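You operate a simulated robot arm through the tools that you are given. There is no shell and no other tool. Be economical: measure what you need, move in short steps, check, and stop when the job is done.

The job below is to be done with a simulated robot arm. You get a single attempt, and the scene is never put back.

TASK
Wrap the parcel in one layer of film and rub out the air bubbles.
Fine: free the table, half a turn lays a layer; lock it before you rub; the rubbing pad goes back.

The check looks at the end state, three seconds after you hand in, the way a careful person would. Anything else that was tipped, shoved, dropped, spilled or broken makes it a failure.

THE ROBOT
A 7-joint arm with a two-finger parallel gripper, fixed in place. Base frame: the origin is at the foot of the arm, x ahead of it, y to its left, z up. Readings come in mm, degrees, newtons and seconds.
With the tool pointing down near the work surface it reaches from about 300 to 700 mm from the base axis. Its first joint turns from -66.0 to 66.0 degrees. Payload 1.57 kg.
The tool frame sits at the grasp point between the pads (the TCP): z along the fingers, y along the line on which they close. The tips reach 30 mm beyond it. Largest opening 110 mm; finger width 24, thickness 12; the body of the gripper, 48 by 112 mm, starts 78 mm behind the TCP.
Orientation is that of the tool frame in the base frame, as a unit quaternion [x, y, z, w]. With the fingers straight down and closing along the base's y, the tool's x points along the base's -x, its y along +y and its z along -z.

THE INTERFACE
- The arm moves only by the tool servo_tool. Its argument "deltas" is a list of rows, each an object (a shift or turn left out is 0, a gripper value left out holds the last) with "slide": the shift along the base's x, y, z in mm, a list of three; "delta_rot": the turn, a rotation vector about the base's x, y, z in degrees, a list of three; "gripper": the closure, from 0 (fully open) to 1 (shut). In form: [{"slide": [tx, ty, tz], "delta_rot": [ax, ay, az], "gripper": gripper}, ...]. A call has 1 to 8 rows; each row is the pose to reach, as a shift and turn from the pose commanded when the call began. Rows are played at 5 a second. More than 50 mm and 8.6 degrees between two rows, or a gripper value outside its range, and nothing of the call is played. Where a pose cannot be reached the arm comes as near as it can. A force on the tool above 40 N (or 10 N above the force at the start of the call, whichever is more), or a blocked arm, ends the call early, and 0.2 s more pass. Each finger travels about 108 mm/s and halts on what it meets, pressing with about 27 N; the grip force reading is that of the motor and also rises with nothing between the fingers. The clock runs only during rows and for 0.2 s after the last one: add rows that repeat a pose to give the fingers time. It gives the time, the measured TCP pose, the force on the tool (base axes), the opening and the grip force at its end, in the units of the frame above (readings bear some noise).
- Cameras (640 x 400 px; columns grow to the right, rows downward): "scene" is fixed at [167.8, -392.2, 1404.5]; the picture's right is [0.77, -0.64, 0.00], its down [-0.38, -0.46, -0.81] and it looks along [0.51, 0.62, -0.59] (base axes); focal length 262 px, centre (320, 200). "wrist" rides on the gripper at [70, 16, -141] in the tool frame; the picture's right is [-0.23, 0.97, 0.00], its down [-0.86, -0.20, -0.48] and it looks along [-0.47, -0.11, 0.88] (tool axes); focal length 222 px, centre (320, 200). There is no depth. A picture from a camera that has moved, and an enlarged one, comes with that camera's place and axes in the base frame and with its lens.
- get_image(camera): a new picture of that camera. It takes no simulated time.
- enlarge(camera, box): a new picture of the part [left, top, right, bottom] of that camera's present view, enlarged. It takes no simulated time.
- close_job(): hands the job in; it is judged then, once.

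Work in short steps. Places have to be worked out from the pictures, the camera data and where the tool is seen: move nearer, look again, correct. Check each grasp and each placing, and mend what went wrong. You have 120 turns and 68 pictures in all, those below and enlarged ones among them. Open the gripper and draw the arm clear of the work before you hand the job in, unless the task says otherwise; then end with one line.

The tools are called after ">>>" as a command line: name --argument value ..., lists and objects as JSON in quotes. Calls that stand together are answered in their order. servo_tool: Moves the arm, as the interface text tells. Its arguments: {"type":"object","properties":{"deltas":{"type":"array"}},"required":["deltas"]} The other tools are called the same way: get_image (camera) takes a picture; enlarge (camera, box) takes an enlarged picture of a part of a camera's view; close_job () hands the job in.

At the start:

```text
clock: 0.0
tool_pos: [366.3, 40.3, 1255.0]
orientation: [0.0, 1.0, 0.0, 0.0]
ft_force: [0.1, 0.0, 0.6]
finger_gap: 110.0
grasp_force: 0.1
```

scene: 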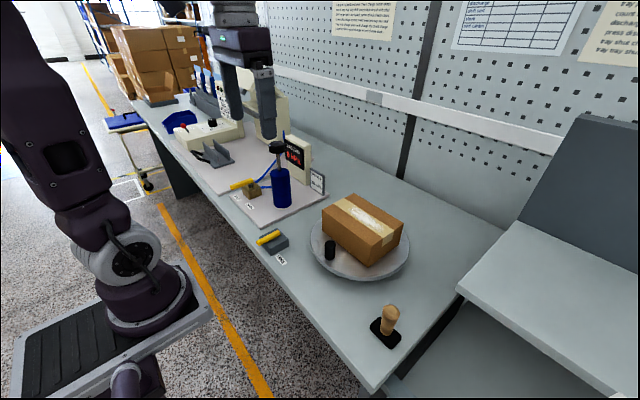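
wrist: 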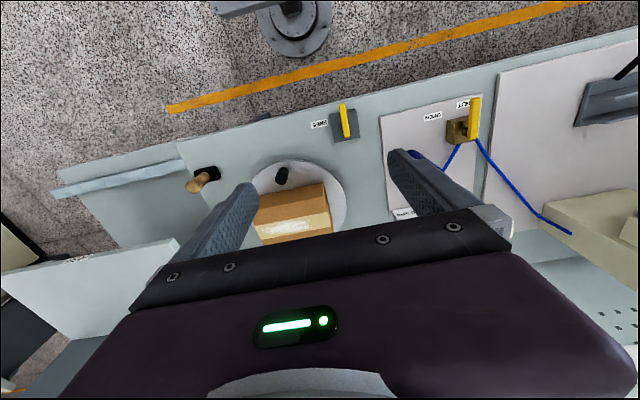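

I'll enlarge the key parts of the scene to see what the devices are.

>>> enlarge --camera "scene" --box '[220, 120, 420, 280]'

>>> enlarge --camera "wrist" --box '[160, 80, 500, 260]'

```text
2.50 times, centred on (320, 200) of scene
camera zoom: at [167.8, -392.2, 1404.5], right [0.77, -0.64, 0.0], down [-0.38, -0.46, -0.81], along [0.51, 0.62, -0.59], focal length 654 px, centre (320, 200)
```

zoom: 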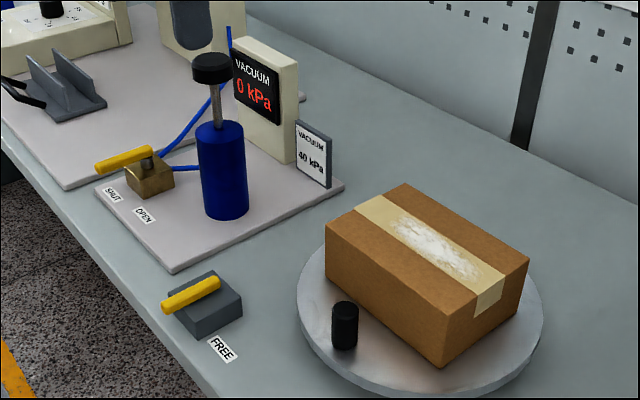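

```text
1.88 times, centred on (330, 170) of wrist
camera zoom: at [297.1, 55.9, 1397.4], right [0.23, 0.97, 0.0], down [0.86, -0.2, 0.48], along [0.47, -0.11, -0.88], focal length 418 px, centre (301, 256)
```

zoom: 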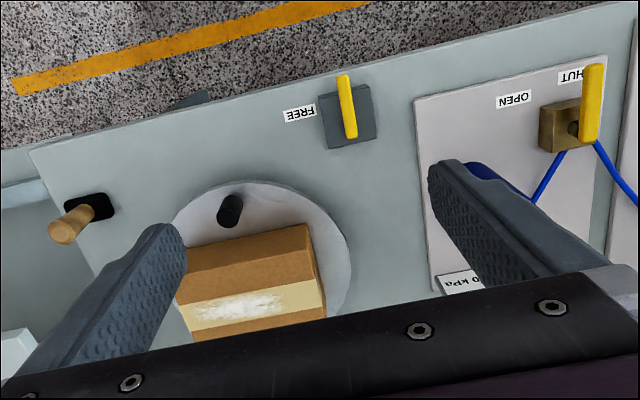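

The grey box with the yellow lever looks like the table brake, with the label FREE on its -y side. I estimate it at about (400, 87), the turntable centre at about (590, -57), the post at about (475, -60) and the pad at about (448, -266). I'll move closer above the brake.

>>> servo_tool --deltas '[{"slide": [0, 0, -45]}, {"slide": [0, 10, -90]}, {"slide": [0, 20, -135]}, {"slide": [5, 30, -180]}, {"slide": [5, 40, -220]}]'

>>> get_image --camera "wrist"

>>> enlarge --camera "scene" --box '[240, 210, 320, 270]'

```text
clock: 1.2
tool_pos: [373.3, 81.8, 1035.1]
orientation: [0.001, 1.0, 0.0, 0.0]
ft_force: [0.8, -0.4, -0.2]
finger_gap: 109.7
grasp_force: 0.1
```

```text
63 pictures are left
camera wrist: at [302.6, 96.5, 1177.7], right [0.23, 0.97, 0.0], down [0.85, -0.2, 0.48], along [0.47, -0.11, -0.88], focal length 222 px, centre (320, 200)
```

wrist: 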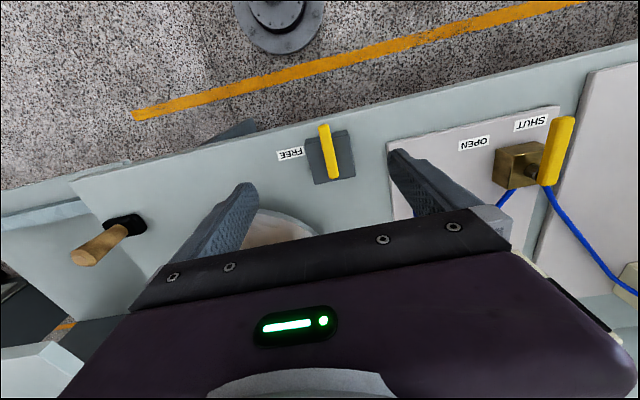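

```text
6.67 times, centred on (280, 240) of scene
camera zoom: at [167.8, -392.2, 1404.5], right [0.77, -0.64, 0.0], down [-0.38, -0.46, -0.81], along [0.51, 0.62, -0.59], focal length 1745 px, centre (587, -67)
```

zoom: 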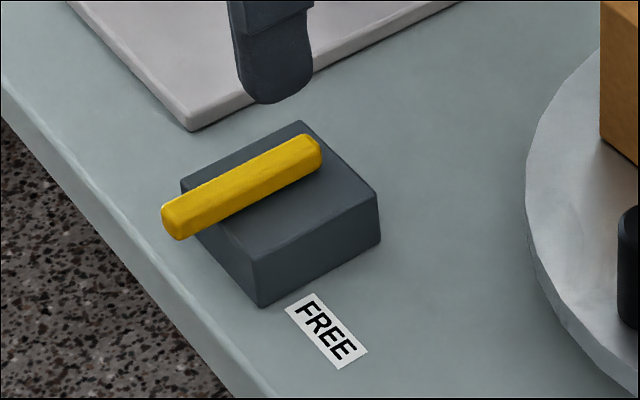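

The lever lies along x, from about (354, 96) to (419, 96) at z≈895, on a box spanning x 370–428, y 65–127 and with its top near 884. With closed fingers I'll go down on its +y side and check the height before sweeping toward FREE.

>>> servo_tool --deltas '[{"slide": [-5, 30, 0], "gripper": 1}, {"slide": [-10, 46, -30], "gripper": 1}, {"slide": [-10, 46, -70], "gripper": 1}, {"slide": [-10, 46, -100], "gripper": 1}, {"slide": [-10, 46, -114], "gripper": 1}, {"slide": [-10, 46, -114], "gripper": 1}]'

>>> enlarge --camera "scene" --box '[240, 210, 320, 270]'

```text
clock: 2.6
tool_pos: [360.9, 126.3, 921.7]
orientation: [0.0, 1.0, 0.0, 0.0]
ft_force: [-0.4, 0.2, 0.7]
finger_gap: 0.3
grasp_force: 21.5
```

```text
6.67 times, centred on (280, 240) of scene
camera zoom: at [167.8, -392.2, 1404.5], right [0.77, -0.64, 0.0], down [-0.38, -0.46, -0.81], along [0.51, 0.62, -0.59], focal length 1745 px, centre (587, -67)
```

zoom: 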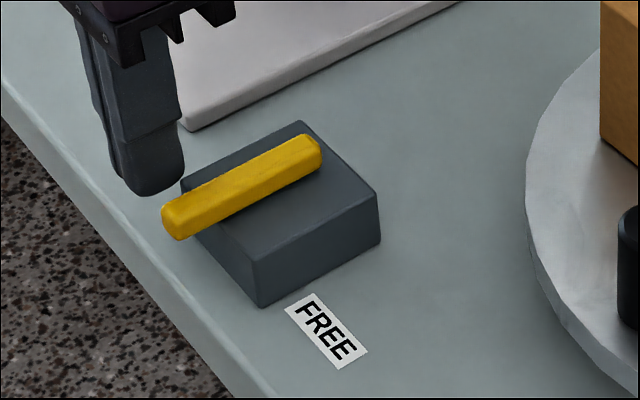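

The finger tips are beside the lever as planned. Now I sweep the lever along its arc toward FREE.

>>> servo_tool --deltas '[{"slide": [3, -10, -1]}, {"slide": [-1, -23, -1]}, {"slide": [-1, -38, -1]}, {"slide": [4, -51, -1]}, {"slide": [13, -62, -1]}, {"slide": [22, -68, -1]}, {"slide": [22, -68, -1]}]'

>>> enlarge --camera "scene" --box '[240, 210, 320, 270]'

```text
clock: 4.0
tool_pos: [379.0, 61.0, 921.0]
orientation: [-0.003, 1.0, 0.0, -0.005]
ft_force: [-8.8, 7.4, 14.7]
finger_gap: 0.1
grasp_force: 21.1
stopped in row 7: the force on the tool passed its limit (the readings are from after the stop); the commanded pose is now the measured one
```

```text
6.67 times, centred on (280, 240) of scene
camera zoom: at [167.4, -392.1, 1404.6], right [0.77, -0.64, 0.0], down [-0.38, -0.46, -0.81], along [0.51, 0.62, -0.59], focal length 1745 px, centre (587, -67)
```

zoom: 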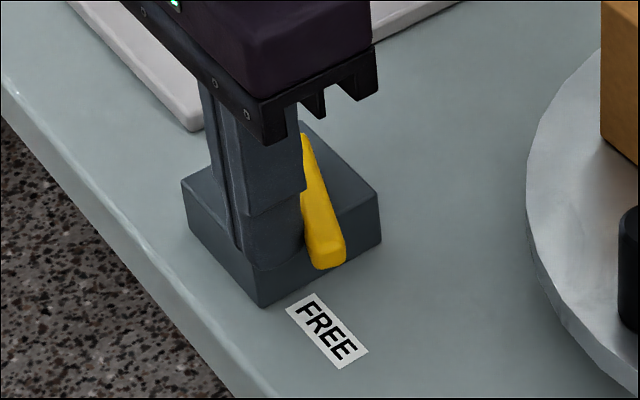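

The lever now seems to be against its stop toward FREE. I'll back off and rise, then check it and look at the turntable.

>>> servo_tool --deltas '[{"slide": [-10, 4, 3]}, {"slide": [-12, 4, 40]}, {"slide": [-10, 0, 90]}, {"slide": [10, -30, 130]}, {"slide": [20, -60, 150]}]'

>>> get_image --camera "wrist"

>>> enlarge --camera "scene" --box '[240, 180, 440, 300]'

```text
refused: row 3 steps farther than a row can; nothing moved
```

```text
59 pictures are left
camera wrist: at [310.1, 75.4, 1063.6], right [0.22, 0.97, 0.0], down [0.86, -0.2, 0.47], along [0.46, -0.11, -0.88], focal length 222 px, centre (320, 200)
```

wrist: 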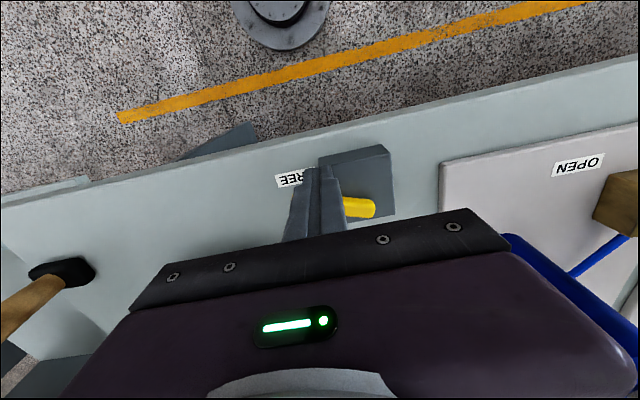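

```text
3.20 times, centred on (340, 240) of scene
camera zoom: at [167.4, -392.1, 1404.6], right [0.77, -0.64, 0.0], down [-0.38, -0.46, -0.81], along [0.51, 0.62, -0.59], focal length 838 px, centre (256, 72)
```

zoom: 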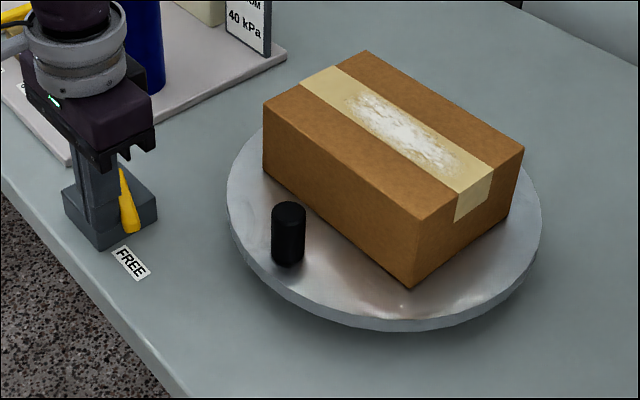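

I'll redo the retreat in smaller steps and then look at the turntable from above.

>>> servo_tool --deltas '[{"slide": [-10, 4, 3]}, {"slide": [-12, 4, 40]}, {"slide": [-10, 0, 80]}, {"slide": [10, -25, 115]}, {"slide": [30, -60, 140]}, {"slide": [50, -90, 170]}, {"slide": [60, -120, 200]}]'

>>> get_image --camera "wrist"

```text
clock: 5.6
tool_pos: [437.7, -59.2, 1121.9]
orientation: [-0.002, 1.0, 0.0, -0.003]
ft_force: [0.5, 0.1, 0.1]
finger_gap: 0.0
grasp_force: 21.5
```

```text
57 pictures are left
camera wrist: at [369.8, -44.6, 1265.2], right [0.22, 0.97, 0.0], down [0.86, -0.2, 0.47], along [0.46, -0.11, -0.88], focal length 222 px, centre (320, 200)
```

wrist: 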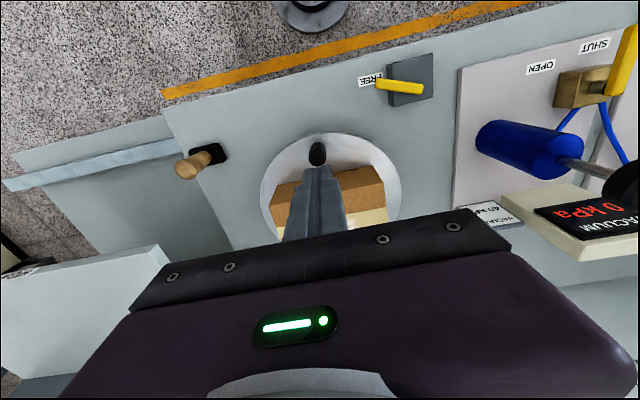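

The lever points at FREE. The post is about (475, -57), top near 939. The box spans x 531–660, y -139..39, top 957, and the disc centre is about (590, -55). I'll bring the closed fingers down on the +y side of the post, inside the disc.

>>> servo_tool --deltas '[{"slide": [20, 30, -30]}, {"slide": [42, 52, -65]}, {"slide": [46, 52, -105]}, {"slide": [46, 52, -145]}, {"slide": [46, 52, -180]}, {"slide": [46, 52, -195]}, {"slide": [46, 52, -195]}]'

>>> enlarge --camera "scene" --box '[280, 180, 440, 280]'

>>> get_image --camera "wrist"

```text
clock: 7.0
tool_pos: [484.9, -8.6, 935.8]
orientation: [-0.002, 1.0, 0.001, -0.003]
ft_force: [-11.2, 2.3, 23.6]
finger_gap: 0.0
grasp_force: 21.5
stopped in row 6: the force on the tool passed its limit (the readings are from after the stop); the commanded pose is now the measured one
```

```text
4.00 times, centred on (360, 230) of scene
camera zoom: at [167.2, -392.2, 1404.6], right [0.77, -0.64, 0.0], down [-0.38, -0.46, -0.81], along [0.51, 0.62, -0.59], focal length 1047 px, centre (160, 80)
```

zoom: 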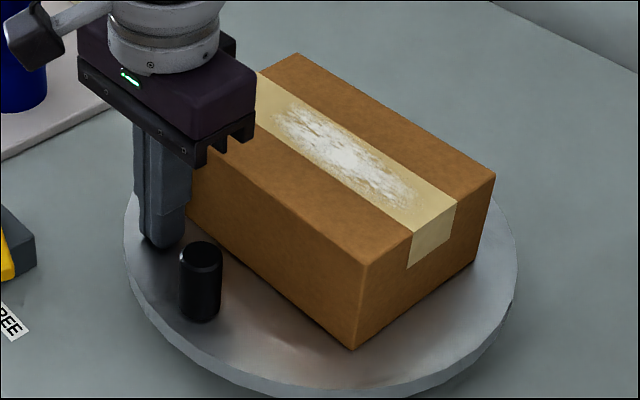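

```text
55 pictures are left
camera wrist: at [416.7, 5.4, 1079.4], right [0.22, 0.97, 0.0], down [0.86, -0.2, 0.47], along [0.46, -0.11, -0.88], focal length 222 px, centre (320, 200)
```

wrist: 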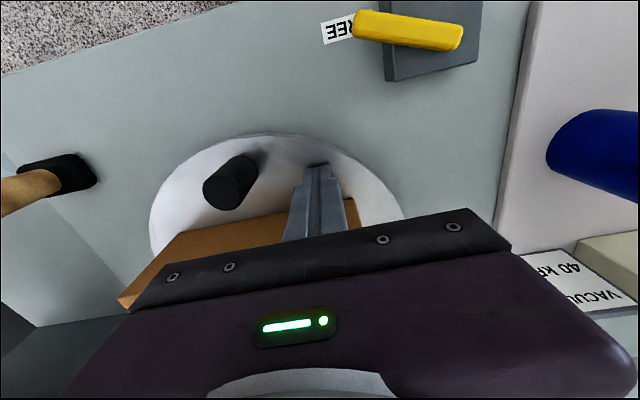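

The tips touched the disc at z≈906, so its top is higher than I assumed. Redone with z=906, the disc centre is about (573, -70), the post about (459, -70), and the box spans x 513–635, y -152..17, top ≈980. I'll lift 10 mm and start pushing the post counter-clockwise.

>>> servo_tool --deltas '[{"slide": [0, 0, 10]}, {"slide": [-15, -24, 10]}, {"slide": [-19.5, -38.5, 10]}, {"slide": [-21.6, -53.7, 10]}, {"slide": [-21.6, -69, 10]}, {"slide": [-19.5, -84.3, 10]}, {"slide": [-15.3, -99, 10]}, {"slide": [-9, -113, 10]}]'

>>> enlarge --camera "scene" --box '[280, 170, 440, 290]'

```text
clock: 8.8
tool_pos: [477.2, -122.5, 945.5]
orientation: [-0.001, 1.0, 0.0, -0.002]
ft_force: [-1.5, 1.2, -0.4]
finger_gap: 0.0
grasp_force: 21.4
```

```text
3.33 times, centred on (360, 230) of scene
camera zoom: at [167.8, -392.2, 1404.5], right [0.77, -0.64, 0.0], down [-0.38, -0.46, -0.81], along [0.51, 0.62, -0.59], focal length 872 px, centre (187, 100)
```

zoom: 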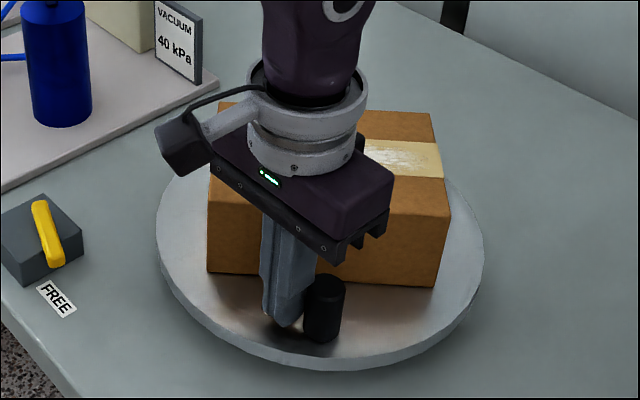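

The table turns smoothly with the post ahead of the finger. Continuing the arc.

>>> servo_tool --deltas '[{"slide": [8.1, -13.1, 0]}, {"slide": [18, -24.8, 0]}, {"slide": [29.4, -35.1, 0]}, {"slide": [42.1, -43.7, 0]}, {"slide": [55.9, -50.4, 0]}, {"slide": [70.5, -55.1, 0]}, {"slide": [85.6, -57.8, 0]}, {"slide": [100.9, -58.3, 0]}]'

>>> enlarge --camera "scene" --box '[280, 170, 440, 290]'

```text
clock: 10.6
tool_pos: [577.8, -179.7, 946.4]
orientation: [-0.001, 1.0, 0.0, -0.003]
ft_force: [-1.1, 0.2, -0.5]
finger_gap: 0.0
grasp_force: 21.7
```

```text
3.33 times, centred on (360, 230) of scene
camera zoom: at [167.8, -392.2, 1404.5], right [0.77, -0.64, 0.0], down [-0.38, -0.46, -0.81], along [0.51, 0.62, -0.59], focal length 872 px, centre (187, 100)
```

zoom: 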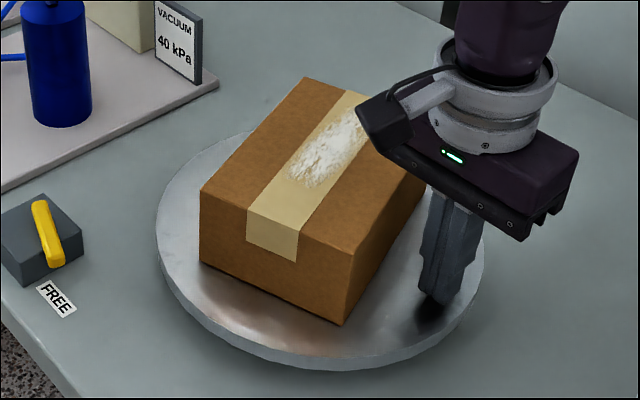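

About 105° so far and nothing disturbed. Continuing, stopping short of the end to check.

>>> servo_tool --deltas '[{"slide": [15.3, 1.6, 0]}, {"slide": [30.2, 5.3, 0]}, {"slide": [44.4, 11, 0]}, {"slide": [57.7, 18.7, 0]}, {"slide": [69.8, 28.2, 0]}, {"slide": [80.5, 39.2, 0]}, {"slide": [89.5, 51.6, 0]}, {"slide": [96.7, 65.2, 0]}]'

>>> enlarge --camera "scene" --box '[280, 170, 440, 290]'

```text
clock: 12.4
tool_pos: [675.0, -116.5, 946.5]
orientation: [-0.002, 1.0, 0.0, -0.002]
ft_force: [-0.2, -1.8, -1.1]
finger_gap: 0.1
grasp_force: 21.5
```

```text
3.33 times, centred on (360, 230) of scene
camera zoom: at [167.8, -392.3, 1404.5], right [0.77, -0.64, 0.0], down [-0.38, -0.46, -0.81], along [0.51, 0.62, -0.59], focal length 872 px, centre (187, 100)
```

zoom: 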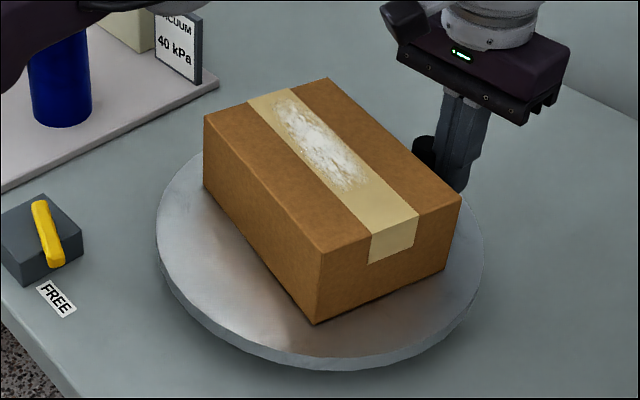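

The table is at roughly 165–170°. I'll push the remaining ~10° and measure again.

>>> servo_tool --deltas '[{"slide": [3.5, 9, 0]}, {"slide": [6.2, 18.1, 0]}, {"slide": [6.2, 18.1, 0]}]'

>>> enlarge --camera "scene" --box '[300, 180, 420, 280]'

```text
clock: 13.2
tool_pos: [681.7, -98.2, 945.8]
orientation: [-0.002, 1.0, -0.001, -0.001]
ft_force: [0.8, -0.4, 1.2]
finger_gap: 0.0
grasp_force: 21.2
```

```text
4.00 times, centred on (360, 230) of scene
camera zoom: at [167.9, -392.2, 1404.5], right [0.77, -0.64, 0.0], down [-0.38, -0.46, -0.81], along [0.51, 0.62, -0.59], focal length 1047 px, centre (160, 80)
```

zoom: 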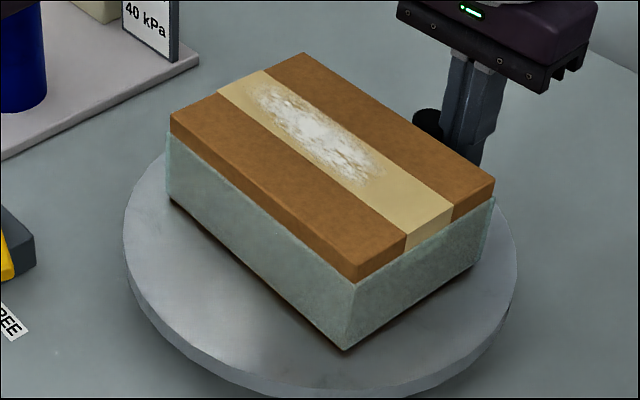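

A film layer has appeared around the parcel, so half a turn is done. I back the finger off the post, lift clear over the parcel and travel toward the brake.

>>> servo_tool --deltas '[{"slide": [0, -12, 0]}, {"slide": [0, -12, 45]}, {"slide": [0, -12, 90]}, {"slide": [-20, 0, 125]}, {"slide": [-60, 20, 130]}, {"slide": [-105, 40, 130]}, {"slide": [-150, 60, 130]}]'

>>> servo_tool --deltas '[{"slide": [-40, 30, 0]}, {"slide": [-80, 58, 0]}, {"slide": [-100, 78, -40]}, {"slide": [-101, 79, -80]}]'

>>> get_image --camera "wrist"

>>> enlarge --camera "scene" --box '[240, 180, 440, 305]'

```text
clock: 14.8
tool_pos: [531.7, -38.3, 1077.2]
orientation: [-0.001, 1.0, 0.0, -0.003]
ft_force: [0.0, -0.1, 0.2]
finger_gap: 0.2
grasp_force: 21.4
out of reach, approached as far as the arm can: row 2, 3
```

```text
clock: 15.8
tool_pos: [428.4, 41.7, 995.4]
orientation: [-0.002, 1.0, 0.0, -0.002]
ft_force: [0.0, 0.8, 0.6]
finger_gap: 0.0
grasp_force: 21.5
```

```text
50 pictures are left
camera wrist: at [360.9, 56.9, 1138.6], right [0.22, 0.97, 0.0], down [0.86, -0.2, 0.48], along [0.46, -0.11, -0.88], focal length 222 px, centre (320, 200)
```

wrist: 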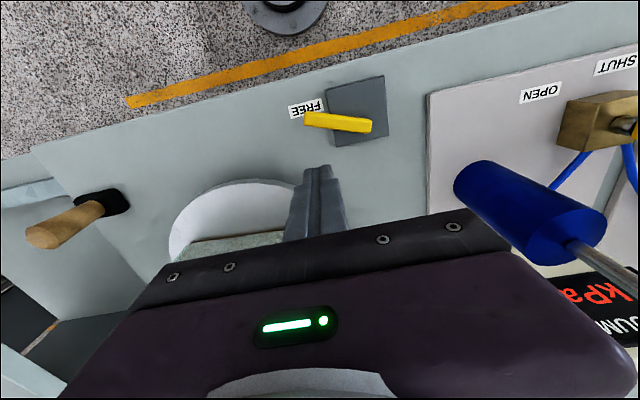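

```text
3.20 times, centred on (340, 242) of scene
camera zoom: at [167.8, -392.2, 1404.5], right [0.77, -0.64, 0.0], down [-0.38, -0.46, -0.81], along [0.51, 0.62, -0.59], focal length 838 px, centre (256, 64)
```

zoom: 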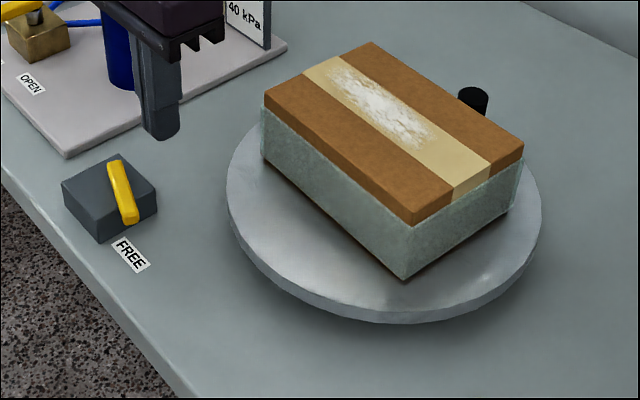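

The lever runs from (392, 33) to (412, 99). I descend on its +x side and sweep it back to the locked position.

>>> servo_tool --deltas '[{"slide": [0, 0, -40]}, {"slide": [0, 0, -74]}, {"slide": [-11, 3, -74]}, {"slide": [-27, 4, -74]}, {"slide": [-41, 9, -74]}, {"slide": [-53, 18, -74]}, {"slide": [-60, 28, -74]}, {"slide": [-63, 36, -74]}]'

>>> enlarge --camera "scene" --box '[240, 180, 440, 305]'

```text
clock: 17.6
tool_pos: [368.0, 74.1, 921.1]
orientation: [0.002, 1.0, -0.002, -0.001]
ft_force: [14.6, -34.6, 10.7]
finger_gap: 0.0
grasp_force: 21.4
```

```text
3.20 times, centred on (340, 242) of scene
camera zoom: at [168.1, -393.2, 1404.2], right [0.77, -0.64, 0.0], down [-0.38, -0.45, -0.81], along [0.51, 0.62, -0.59], focal length 838 px, centre (256, 64)
```

zoom: 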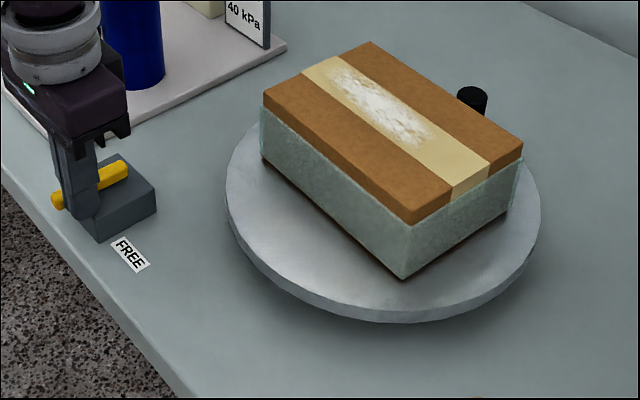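

The lever is hard against its locked stop (34 N). I back off, rise and travel toward the rubbing pad to look at it.

>>> servo_tool --deltas '[{"slide": [0, -12, 0]}, {"slide": [0, -15, 45]}, {"slide": [0, -40, 90]}, {"slide": [10, -80, 120], "gripper": 0.5}, {"slide": [15, -125, 135], "gripper": 0}, {"slide": [20, -170, 140], "gripper": 0}, {"slide": [20, -215, 140], "gripper": 0}, {"slide": [20, -255, 140], "gripper": 0}]'

>>> get_image --camera "wrist"

>>> enlarge --camera "scene" --box '[345, 280, 435, 360]'

>>> enlarge --camera "scene" --box '[240, 180, 440, 305]'

```text
refused: row 3 steps farther than a row can; nothing moved
```

```text
47 pictures are left
camera wrist: at [298.9, 89.9, 1064.7], right [0.23, 0.97, 0.0], down [0.86, -0.2, 0.48], along [0.46, -0.11, -0.88], focal length 222 px, centre (320, 200)
```

wrist: 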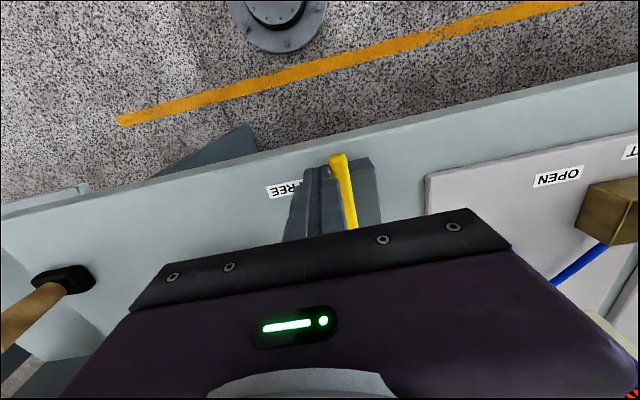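

```text
5.00 times, centred on (390, 320) of scene
camera zoom: at [168.1, -393.2, 1404.2], right [0.77, -0.64, 0.0], down [-0.38, -0.45, -0.81], along [0.51, 0.62, -0.59], focal length 1309 px, centre (-30, -400)
```

zoom: 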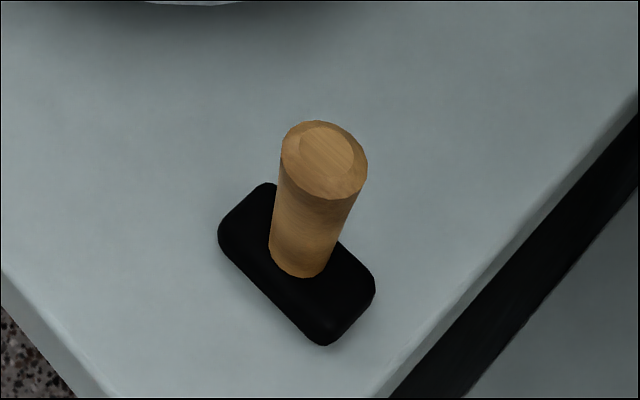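

```text
3.20 times, centred on (340, 242) of scene
camera zoom: at [168.1, -393.2, 1404.2], right [0.77, -0.64, 0.0], down [-0.38, -0.45, -0.81], along [0.51, 0.62, -0.59], focal length 838 px, centre (256, 64)
```

zoom: 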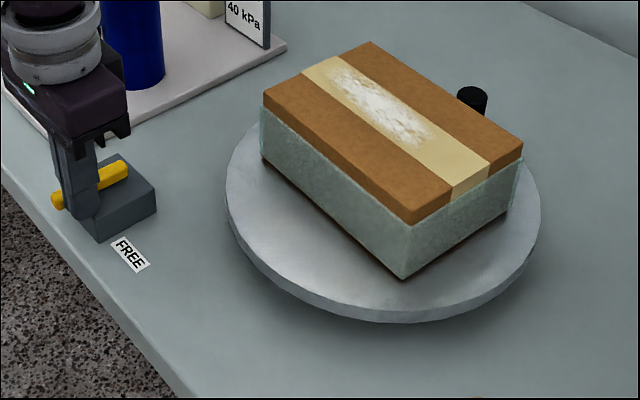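

The lever shows locked. The pad's black base is about 36 (x) by 60 (y) mm at (441, -270), with a vertical handle up to z≈945. Before grasping, I enlarge the film to find the bubbles.

>>> enlarge --camera "scene" --box '[315, 190, 411, 250]'

>>> servo_tool --deltas '[{"slide": [0, -12, 0]}, {"slide": [0, -15, 45]}, {"slide": [0, -30, 90]}, {"slide": [5, -60, 120]}, {"slide": [10, -105, 130], "gripper": 0.5}, {"slide": [15, -150, 140], "gripper": 0}, {"slide": [20, -195, 140], "gripper": 0}, {"slide": [20, -240, 140], "gripper": 0}]'

>>> get_image --camera "wrist"

```text
6.67 times, centred on (363, 220) of scene
camera zoom: at [168.1, -393.2, 1404.2], right [0.77, -0.64, 0.0], down [-0.38, -0.45, -0.81], along [0.51, 0.62, -0.59], focal length 1745 px, centre (33, 67)
```

zoom: 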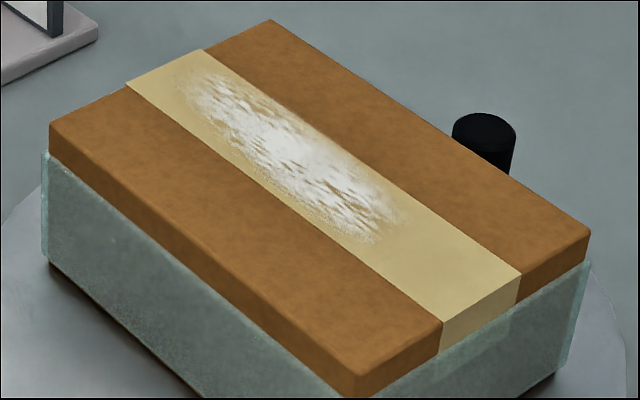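

```text
clock: 19.4
tool_pos: [386.0, -159.1, 1062.3]
orientation: [-0.001, 1.0, -0.001, -0.002]
ft_force: [-0.6, -0.7, -0.4]
finger_gap: 109.8
grasp_force: 0.2
```

```text
43 pictures are left
camera wrist: at [319.1, -144.8, 1205.9], right [0.22, 0.97, 0.0], down [0.86, -0.2, 0.47], along [0.46, -0.11, -0.88], focal length 222 px, centre (320, 200)
```

wrist: 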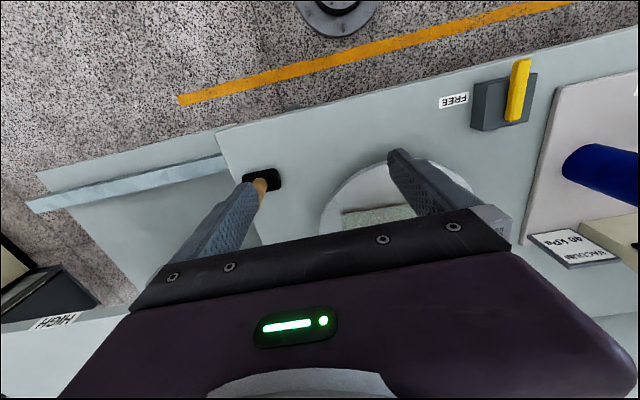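

The white blotch on the tape on top of the parcel is the bubble patch. The wrist view confirms the pad at about (439, -270), so I move over it with the fingers open and go part way down.

>>> servo_tool --deltas '[{"slide": [15, -35, 0]}, {"slide": [35, -75, 0]}, {"slide": [53, -111, 0]}, {"slide": [53, -111, -40]}, {"slide": [53, -111, -70]}]'

>>> get_image --camera "wrist"

>>> enlarge --camera "scene" --box '[330, 250, 450, 350]'

```text
clock: 20.6
tool_pos: [440.1, -273.7, 988.9]
orientation: [-0.002, 1.0, 0.0, -0.002]
ft_force: [0.0, 0.0, -0.4]
finger_gap: 110.0
grasp_force: 0.0
```

```text
42 pictures are left
camera wrist: at [371.6, -258.8, 1132.4], right [0.22, 0.97, 0.0], down [0.86, -0.2, 0.48], along [0.46, -0.11, -0.88], focal length 222 px, centre (320, 200)
```

wrist: 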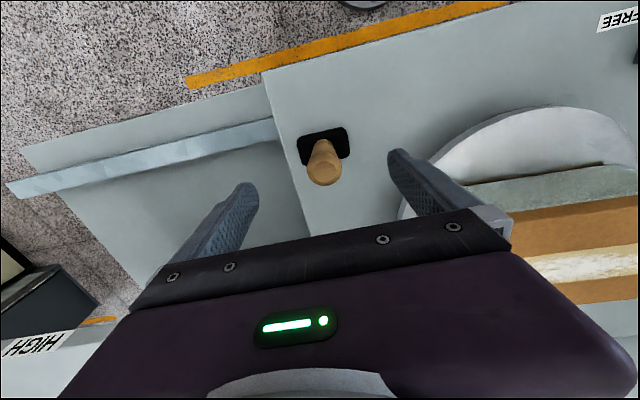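

```text
4.00 times, centred on (390, 300) of scene
camera zoom: at [167.8, -392.2, 1404.5], right [0.77, -0.64, 0.0], down [-0.38, -0.46, -0.81], along [0.51, 0.62, -0.59], focal length 1047 px, centre (40, -200)
```

zoom: 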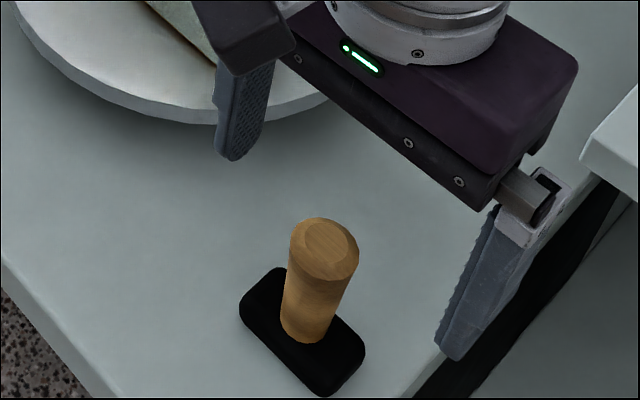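

The handle is centred between the fingers. I descend to z≈922 and close on the handle.

>>> servo_tool --deltas '[{"slide": [2, 0, -35], "gripper": 0}, {"slide": [2, 0, -67], "gripper": 0}, {"slide": [2, 0, -67], "gripper": 0.5}, {"slide": [2, 0, -67], "gripper": 1}, {"slide": [2, 0, -67], "gripper": 1}, {"slide": [2, 0, -67], "gripper": 1}]'

>>> enlarge --camera "scene" --box '[330, 250, 450, 350]'

```text
clock: 22.0
tool_pos: [441.3, -274.6, 922.3]
orientation: [-0.002, 1.0, 0.0, -0.002]
ft_force: [0.3, 2.0, 2.3]
finger_gap: 30.9
grasp_force: 27.1
```

```text
4.00 times, centred on (390, 300) of scene
camera zoom: at [167.8, -392.1, 1404.5], right [0.77, -0.64, 0.0], down [-0.38, -0.46, -0.81], along [0.51, 0.62, -0.59], focal length 1047 px, centre (40, -200)
```

zoom: 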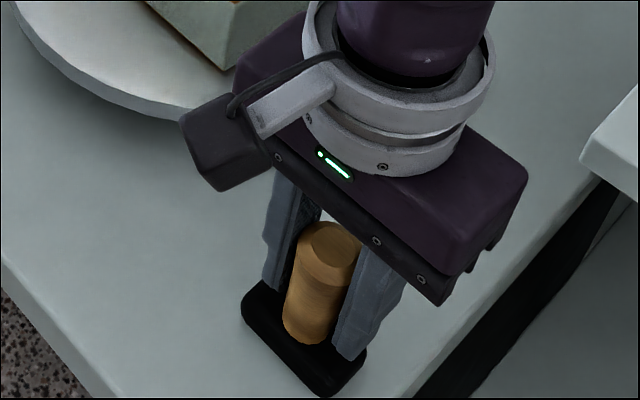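

The grip holds the handle (gap 30.9). The pad rests with TCP at (441.3, -274.6, 922.3), which I keep for putting it back. Now I lift it and check.

>>> servo_tool --deltas '[{"slide": [0, 0, 25]}, {"slide": [0, 0, 65]}, {"slide": [0, 0, 105]}, {"slide": [0, 0, 145]}, {"slide": [0, 0, 175]}]'

>>> get_image --camera "scene"

```text
clock: 23.2
tool_pos: [442.9, -270.8, 1097.8]
orientation: [-0.001, 1.0, 0.0, -0.003]
ft_force: [-0.2, 0.7, -1.4]
finger_gap: 31.0
grasp_force: 27.4
```

```text
39 pictures are left
```

scene: 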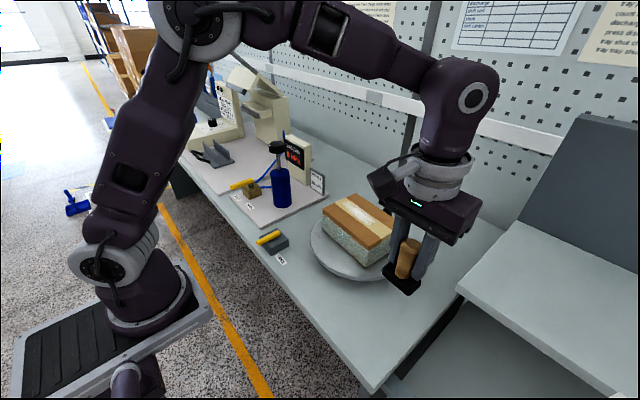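

The pad is held straight. I carry it over the parcel to above the patch at about (577, -80).

>>> servo_tool --deltas '[{"slide": [28, 38, 0]}, {"slide": [56, 76, 0]}, {"slide": [84, 114, 0]}, {"slide": [112, 152, 0]}, {"slide": [136, 190, 0]}, {"slide": [136, 190, -20]}]'

>>> enlarge --camera "scene" --box '[290, 160, 450, 280]'

>>> get_image --camera "wrist"

```text
clock: 24.6
tool_pos: [578.3, -82.8, 1078.9]
orientation: [-0.002, 1.0, -0.001, -0.003]
ft_force: [0.6, 0.6, -1.6]
finger_gap: 30.6
grasp_force: 26.8
```

```text
3.33 times, centred on (370, 220) of scene
camera zoom: at [167.9, -392.2, 1404.5], right [0.77, -0.64, 0.0], down [-0.38, -0.46, -0.81], along [0.51, 0.62, -0.59], focal length 872 px, centre (153, 133)
```

zoom: 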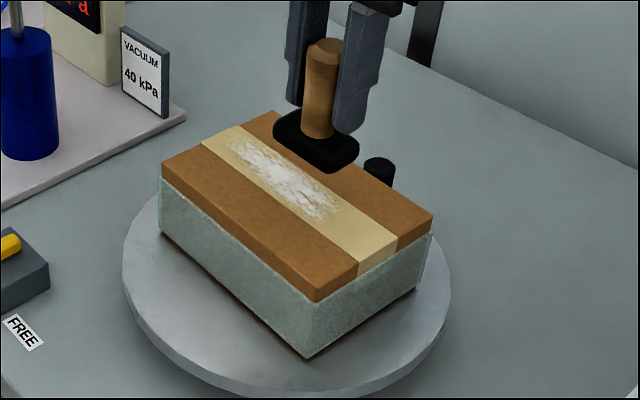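

```text
37 pictures are left
camera wrist: at [509.7, -67.6, 1222.2], right [0.22, 0.97, 0.0], down [0.86, -0.2, 0.47], along [0.46, -0.11, -0.88], focal length 222 px, centre (320, 200)
```

wrist: 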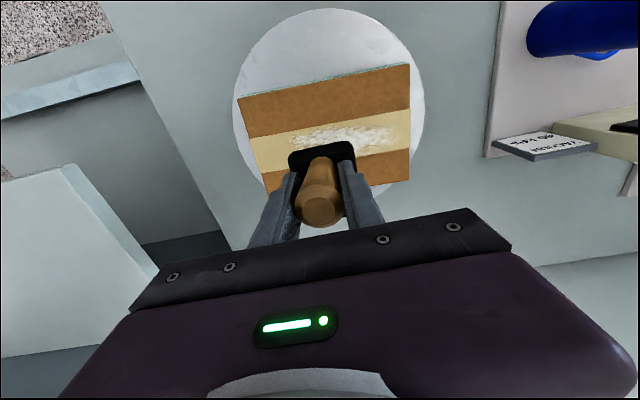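

The patch spans roughly from (566, -113) to (575, 3) on the top at z≈980. I lower the pad slowly at (570, -80) until I feel contact.

>>> servo_tool --deltas '[{"slide": [-7, 0, -10]}, {"slide": [-7, 0, -20]}, {"slide": [-7, 0, -26]}, {"slide": [-7, 0, -29]}, {"slide": [-7, 0, -32]}, {"slide": [-7, 0, -34]}]'

```text
clock: 26.0
tool_pos: [571.1, -82.4, 1044.6]
orientation: [-0.002, 1.0, 0.0, -0.001]
ft_force: [-0.3, 0.7, -1.3]
finger_gap: 30.5
grasp_force: 26.8
```

No contact yet; I lower further in 2 mm rows.

>>> servo_tool --deltas '[{"slide": [0, 0, -2]}, {"slide": [0, 0, -4]}, {"slide": [0, 0, -5]}, {"slide": [0, 0, -6]}]'

>>> enlarge --camera "scene" --box '[290, 160, 450, 280]'

```text
clock: 27.0
tool_pos: [571.7, -81.3, 1042.6]
orientation: [-0.003, 1.0, 0.0, 0.0]
ft_force: [-0.7, 14.7, 37.1]
finger_gap: 30.9
grasp_force: 27.3
```

```text
3.33 times, centred on (370, 220) of scene
camera zoom: at [167.2, -391.7, 1404.8], right [0.77, -0.64, 0.0], down [-0.38, -0.46, -0.81], along [0.51, 0.62, -0.59], focal length 872 px, centre (153, 133)
```

zoom: 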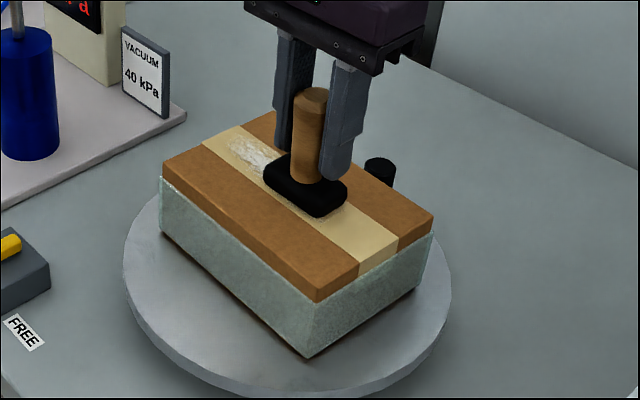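

The pad is on the patch with 37 N, which is too hard. I ease up 3.5 mm for a gentler press and read the force.

>>> servo_tool --deltas '[{"slide": [0, 0, -0.0]}, {"slide": [0, 0, 3.5]}, {"slide": [0, 0, 3.5]}]'

```text
clock: 27.8
tool_pos: [569.6, -84.9, 1041.4]
orientation: [-0.001, 1.0, -0.001, -0.005]
ft_force: [0.7, 0.2, -1.5]
finger_gap: 30.8
grasp_force: 27.0
```

Contact was lost, so I go 1.5–2 mm back down.

>>> servo_tool --deltas '[{"slide": [0, 0, -1]}, {"slide": [0, 0, -2]}, {"slide": [0, 0, -2]}]'

```text
clock: 28.6
tool_pos: [570.0, -84.4, 1041.0]
orientation: [-0.002, 1.0, -0.001, -0.002]
ft_force: [-1.8, 0.0, 5.9]
finger_gap: 30.7
grasp_force: 27.2
```

About 7 N now. I press half a millimetre more and make a stroke along the patch toward +y.

>>> servo_tool --deltas '[{"slide": [-5, -8, -0.6]}, {"slide": [-4, 4, -0.6]}, {"slide": [-3, 16, -0.6]}, {"slide": [-2, 28, -0.6]}, {"slide": [-1, 40, -0.6]}, {"slide": [0, 52, -0.6]}, {"slide": [1, 64, -0.6]}, {"slide": [1, 70, -0.6]}]'

>>> enlarge --camera "scene" --box '[290, 160, 450, 280]'

```text
clock: 30.4
tool_pos: [571.5, -13.3, 1039.9]
orientation: [-0.001, 1.0, -0.001, -0.002]
ft_force: [0.0, -5.2, 5.9]
finger_gap: 30.5
grasp_force: 27.1
```

```text
3.33 times, centred on (370, 220) of scene
camera zoom: at [167.8, -392.4, 1404.5], right [0.77, -0.64, 0.0], down [-0.38, -0.46, -0.81], along [0.51, 0.62, -0.59], focal length 872 px, centre (153, 133)
```

zoom: 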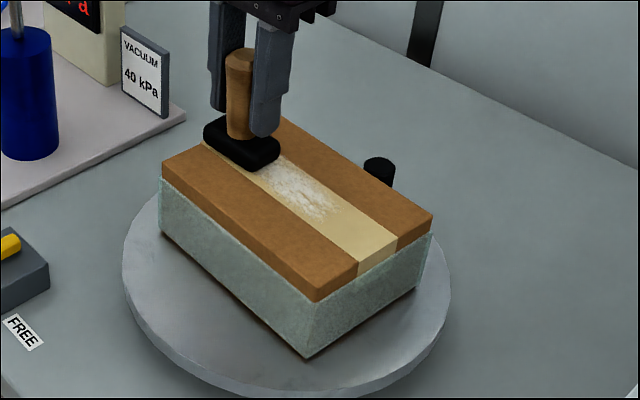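

The patch may have faded a little. I rub back with somewhat more pressure and an x offset.

>>> servo_tool --deltas '[{"slide": [5, 0, -1]}, {"slide": [5, -12, -1]}, {"slide": [4, -24, -1]}, {"slide": [3, -36, -1]}, {"slide": [2, -48, -1]}, {"slide": [1, -60, -1]}, {"slide": [0, -72, -1]}, {"slide": [0, -82, -1]}]'

>>> enlarge --camera "scene" --box '[290, 160, 450, 280]'

```text
clock: 32.2
tool_pos: [571.0, -97.1, 1037.4]
orientation: [-0.002, 1.0, 0.0, -0.002]
ft_force: [-0.3, 2.8, 4.2]
finger_gap: 30.6
grasp_force: 26.8
```

```text
3.33 times, centred on (370, 220) of scene
camera zoom: at [167.7, -392.1, 1404.5], right [0.77, -0.64, 0.0], down [-0.38, -0.46, -0.81], along [0.51, 0.62, -0.59], focal length 872 px, centre (153, 133)
```

zoom: 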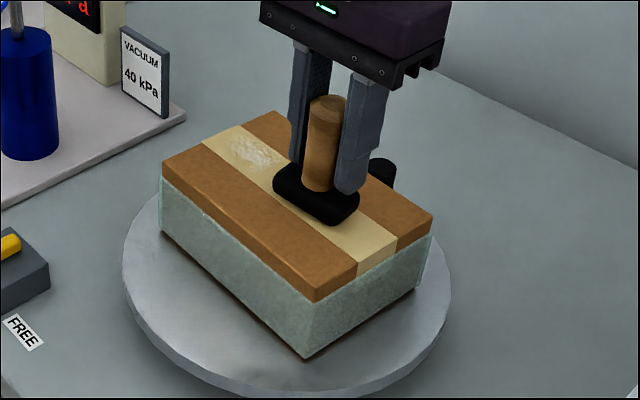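

The patch is fading. The grip has slid a few mm down the handle, so I continue with only slightly more press.

>>> servo_tool --deltas '[{"slide": [-4, 5, -0.6]}, {"slide": [-3, 18, -0.6]}, {"slide": [-2, 31, -0.6]}, {"slide": [-1, 44, -0.6]}, {"slide": [0, 57, -0.6]}, {"slide": [1, 70, -0.6]}, {"slide": [2, 82, -0.6]}, {"slide": [3, 90, -0.6]}]'

>>> servo_tool --deltas '[{"slide": [2, -12, -0.3]}, {"slide": [1, -25, -0.3]}, {"slide": [0, -38, -0.3]}, {"slide": [-1, -51, -0.3]}, {"slide": [-2, -64, -0.3]}, {"slide": [-3, -76, -0.3]}, {"slide": [-4, -88, -0.3]}]'

>>> enlarge --camera "scene" --box '[290, 160, 450, 280]'

```text
clock: 34.0
tool_pos: [575.0, -5.0, 1039.6]
orientation: [-0.002, 1.0, -0.001, -0.002]
ft_force: [0.4, 1.0, -2.3]
finger_gap: 30.4
grasp_force: 27.0
```

```text
clock: 35.6
tool_pos: [573.0, -92.4, 1037.3]
orientation: [-0.003, 1.0, -0.001, -0.001]
ft_force: [-0.3, 5.8, 7.8]
finger_gap: 30.7
grasp_force: 27.4
```

```text
3.33 times, centred on (370, 220) of scene
camera zoom: at [167.7, -392.0, 1404.6], right [0.77, -0.64, 0.0], down [-0.38, -0.46, -0.81], along [0.51, 0.62, -0.59], focal length 872 px, centre (153, 133)
```

zoom: 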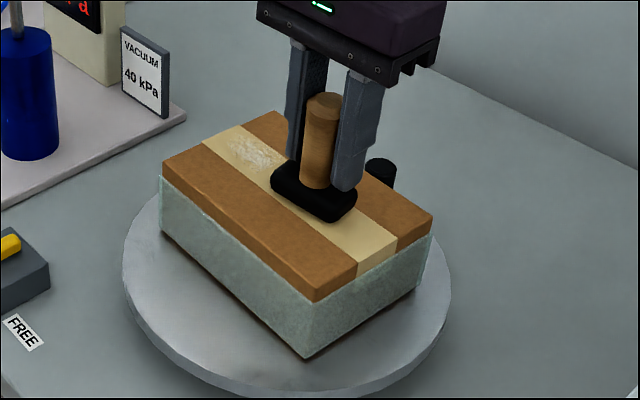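

It fades further, but the press was lost toward the +y end. I rub that half with more press there.

>>> servo_tool --deltas '[{"slide": [0, 15, 0]}, {"slide": [0, 30, -0.6]}, {"slide": [1, 45, -1.2]}, {"slide": [1, 60, -1.8]}, {"slide": [2, 75, -2.2]}, {"slide": [2, 82, -2.4]}]'

>>> enlarge --camera "scene" --box '[290, 160, 450, 280]'

```text
clock: 37.0
tool_pos: [573.0, -14.3, 1036.8]
orientation: [-0.001, 1.0, -0.002, -0.001]
ft_force: [-2.1, -18.5, 29.9]
finger_gap: 31.0
grasp_force: 27.2
```

```text
3.33 times, centred on (370, 220) of scene
camera zoom: at [167.2, -392.8, 1404.4], right [0.77, -0.64, 0.0], down [-0.38, -0.46, -0.81], along [0.51, 0.62, -0.59], focal length 872 px, centre (153, 133)
```

zoom: 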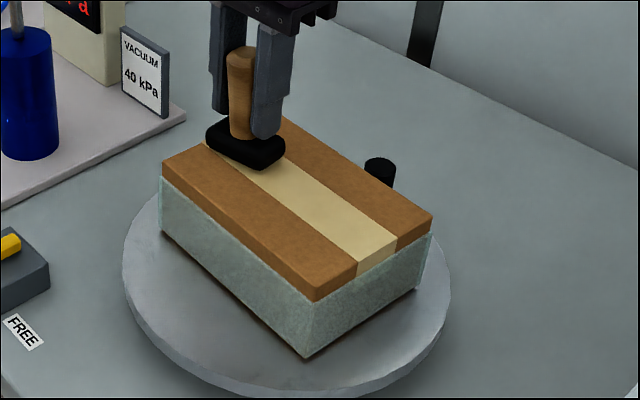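

The -y half is completely clear. I ease the press slightly and make short strokes over the +y half, then lift to look.

>>> servo_tool --deltas '[{"slide": [0, -5, 1.2]}, {"slide": [-3, -20, 1]}, {"slide": [-3, -38, 1]}, {"slide": [2, -20, 1]}, {"slide": [2, -2, 1]}, {"slide": [0, -15, 5]}, {"slide": [0, -60, 30]}, {"slide": [0, -105, 50]}]'

>>> enlarge --camera "scene" --box '[290, 160, 450, 280]'

>>> get_image --camera "wrist"

```text
refused: row 7 steps farther than a row can; nothing moved
```

```text
3.33 times, centred on (370, 220) of scene
camera zoom: at [167.2, -392.8, 1404.4], right [0.77, -0.64, 0.0], down [-0.38, -0.46, -0.81], along [0.51, 0.62, -0.59], focal length 872 px, centre (153, 133)
```

zoom: 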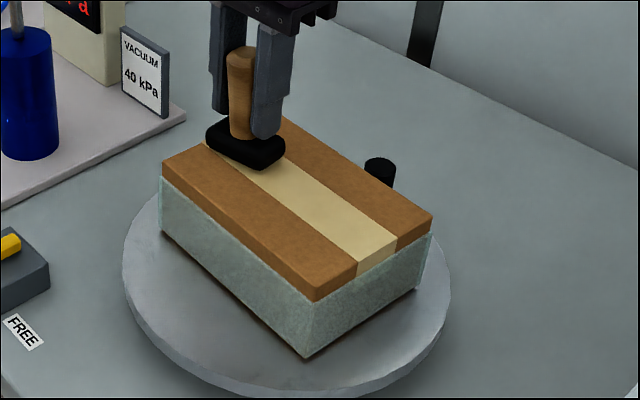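

```text
30 pictures are left
camera wrist: at [504.3, 2.1, 1179.7], right [0.22, 0.97, 0.0], down [0.86, -0.2, 0.48], along [0.46, -0.11, -0.88], focal length 222 px, centre (320, 200)
```

wrist: 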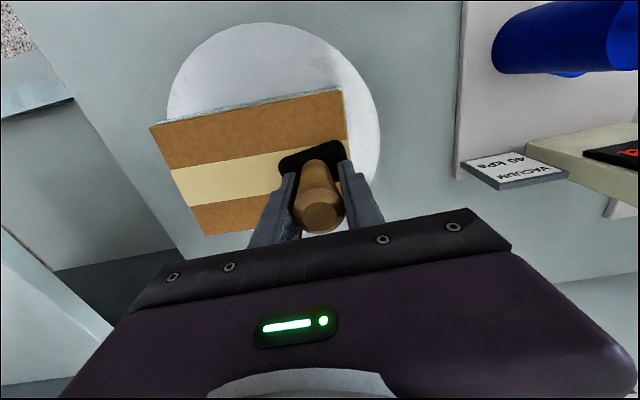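

Same plan with smaller steps at the end.

>>> servo_tool --deltas '[{"slide": [0, -5, 1.2]}, {"slide": [-3, -20, 1]}, {"slide": [-3, -38, 1]}, {"slide": [2, -20, 1]}, {"slide": [2, -2, 1]}, {"slide": [0, -15, 8]}, {"slide": [0, -45, 30]}, {"slide": [0, -80, 50]}]'

>>> enlarge --camera "scene" --box '[290, 160, 450, 280]'

>>> get_image --camera "wrist"

```text
clock: 38.8
tool_pos: [572.4, -89.5, 1086.5]
orientation: [-0.002, 1.0, 0.0, -0.003]
ft_force: [-0.2, 1.5, -0.7]
finger_gap: 30.7
grasp_force: 26.9
```

```text
3.33 times, centred on (370, 220) of scene
camera zoom: at [167.9, -392.2, 1404.5], right [0.77, -0.64, 0.0], down [-0.38, -0.46, -0.81], along [0.51, 0.62, -0.59], focal length 872 px, centre (153, 133)
```

zoom: 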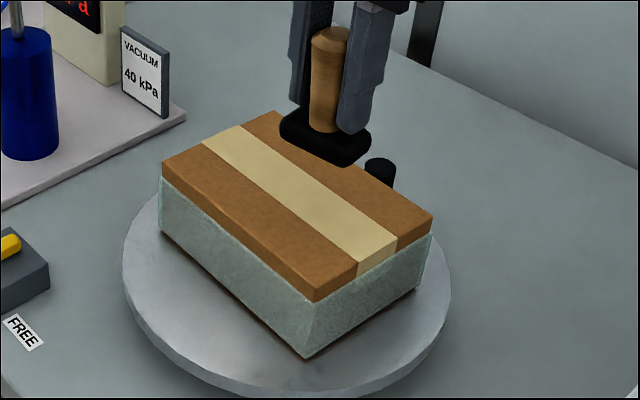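

```text
28 pictures are left
camera wrist: at [503.4, -75.8, 1229.6], right [0.22, 0.97, 0.0], down [0.86, -0.2, 0.47], along [0.46, -0.11, -0.88], focal length 222 px, centre (320, 200)
```

wrist: 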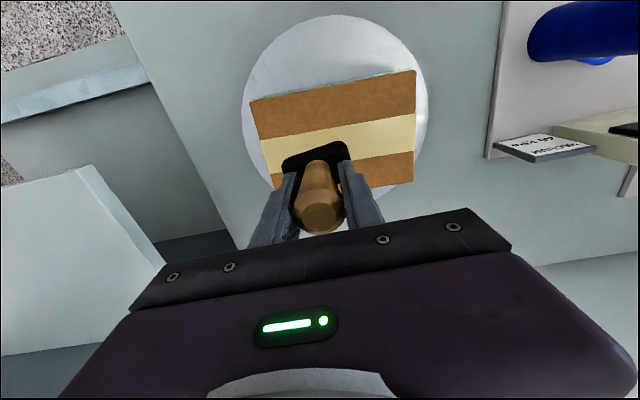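

The bubbles are all gone. I carry the pad back above its original place (442, -271).

>>> servo_tool --deltas '[{"slide": [-25, -35, 8]}, {"slide": [-50, -72, 8]}, {"slide": [-78, -110, 8]}, {"slide": [-105, -147, 8]}, {"slide": [-130, -182, 0]}, {"slide": [-130, -182, -45]}, {"slide": [-130, -182, -90]}]'

>>> servo_tool --deltas '[{"slide": [0, 0, -35]}, {"slide": [0, 0, -60]}, {"slide": [0, 0, -68]}, {"slide": [0, 0, -72]}]'

>>> enlarge --camera "scene" --box '[345, 270, 435, 350]'

```text
clock: 40.4
tool_pos: [443.6, -272.2, 993.6]
orientation: [-0.003, 1.0, 0.0, -0.002]
ft_force: [-0.2, -0.4, -2.1]
finger_gap: 30.6
grasp_force: 26.5
```

```text
clock: 41.4
tool_pos: [443.9, -272.9, 923.3]
orientation: [-0.002, 1.0, 0.0, -0.002]
ft_force: [0.1, -0.3, -1.6]
finger_gap: 30.7
grasp_force: 27.2
```

```text
5.00 times, centred on (390, 310) of scene
camera zoom: at [167.9, -392.2, 1404.5], right [0.77, -0.64, 0.0], down [-0.38, -0.46, -0.81], along [0.51, 0.62, -0.59], focal length 1309 px, centre (-30, -350)
```

zoom: 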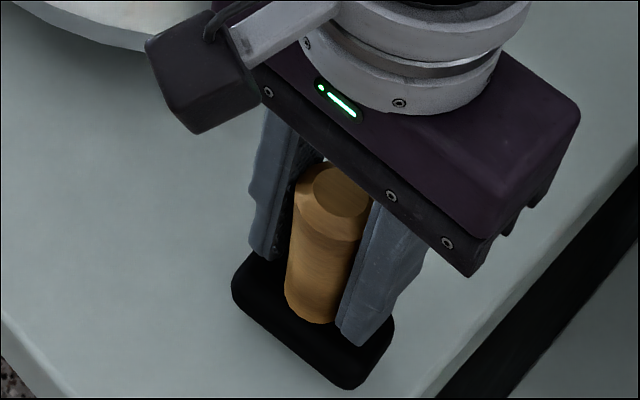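

The pad hovers about 5 mm above the table, a few mm right of its original outline. I shift (-4, +4) and lower in small rows until contact.

>>> servo_tool --deltas '[{"slide": [-4, 4, -1]}, {"slide": [-4, 4, -3]}, {"slide": [-4, 4, -4]}, {"slide": [-4, 4, -5]}]'

```text
clock: 42.4
tool_pos: [438.2, -270.0, 918.4]
orientation: [-0.002, 1.0, 0.0, -0.002]
ft_force: [-0.1, -1.3, -1.0]
finger_gap: 30.6
grasp_force: 27.0
```

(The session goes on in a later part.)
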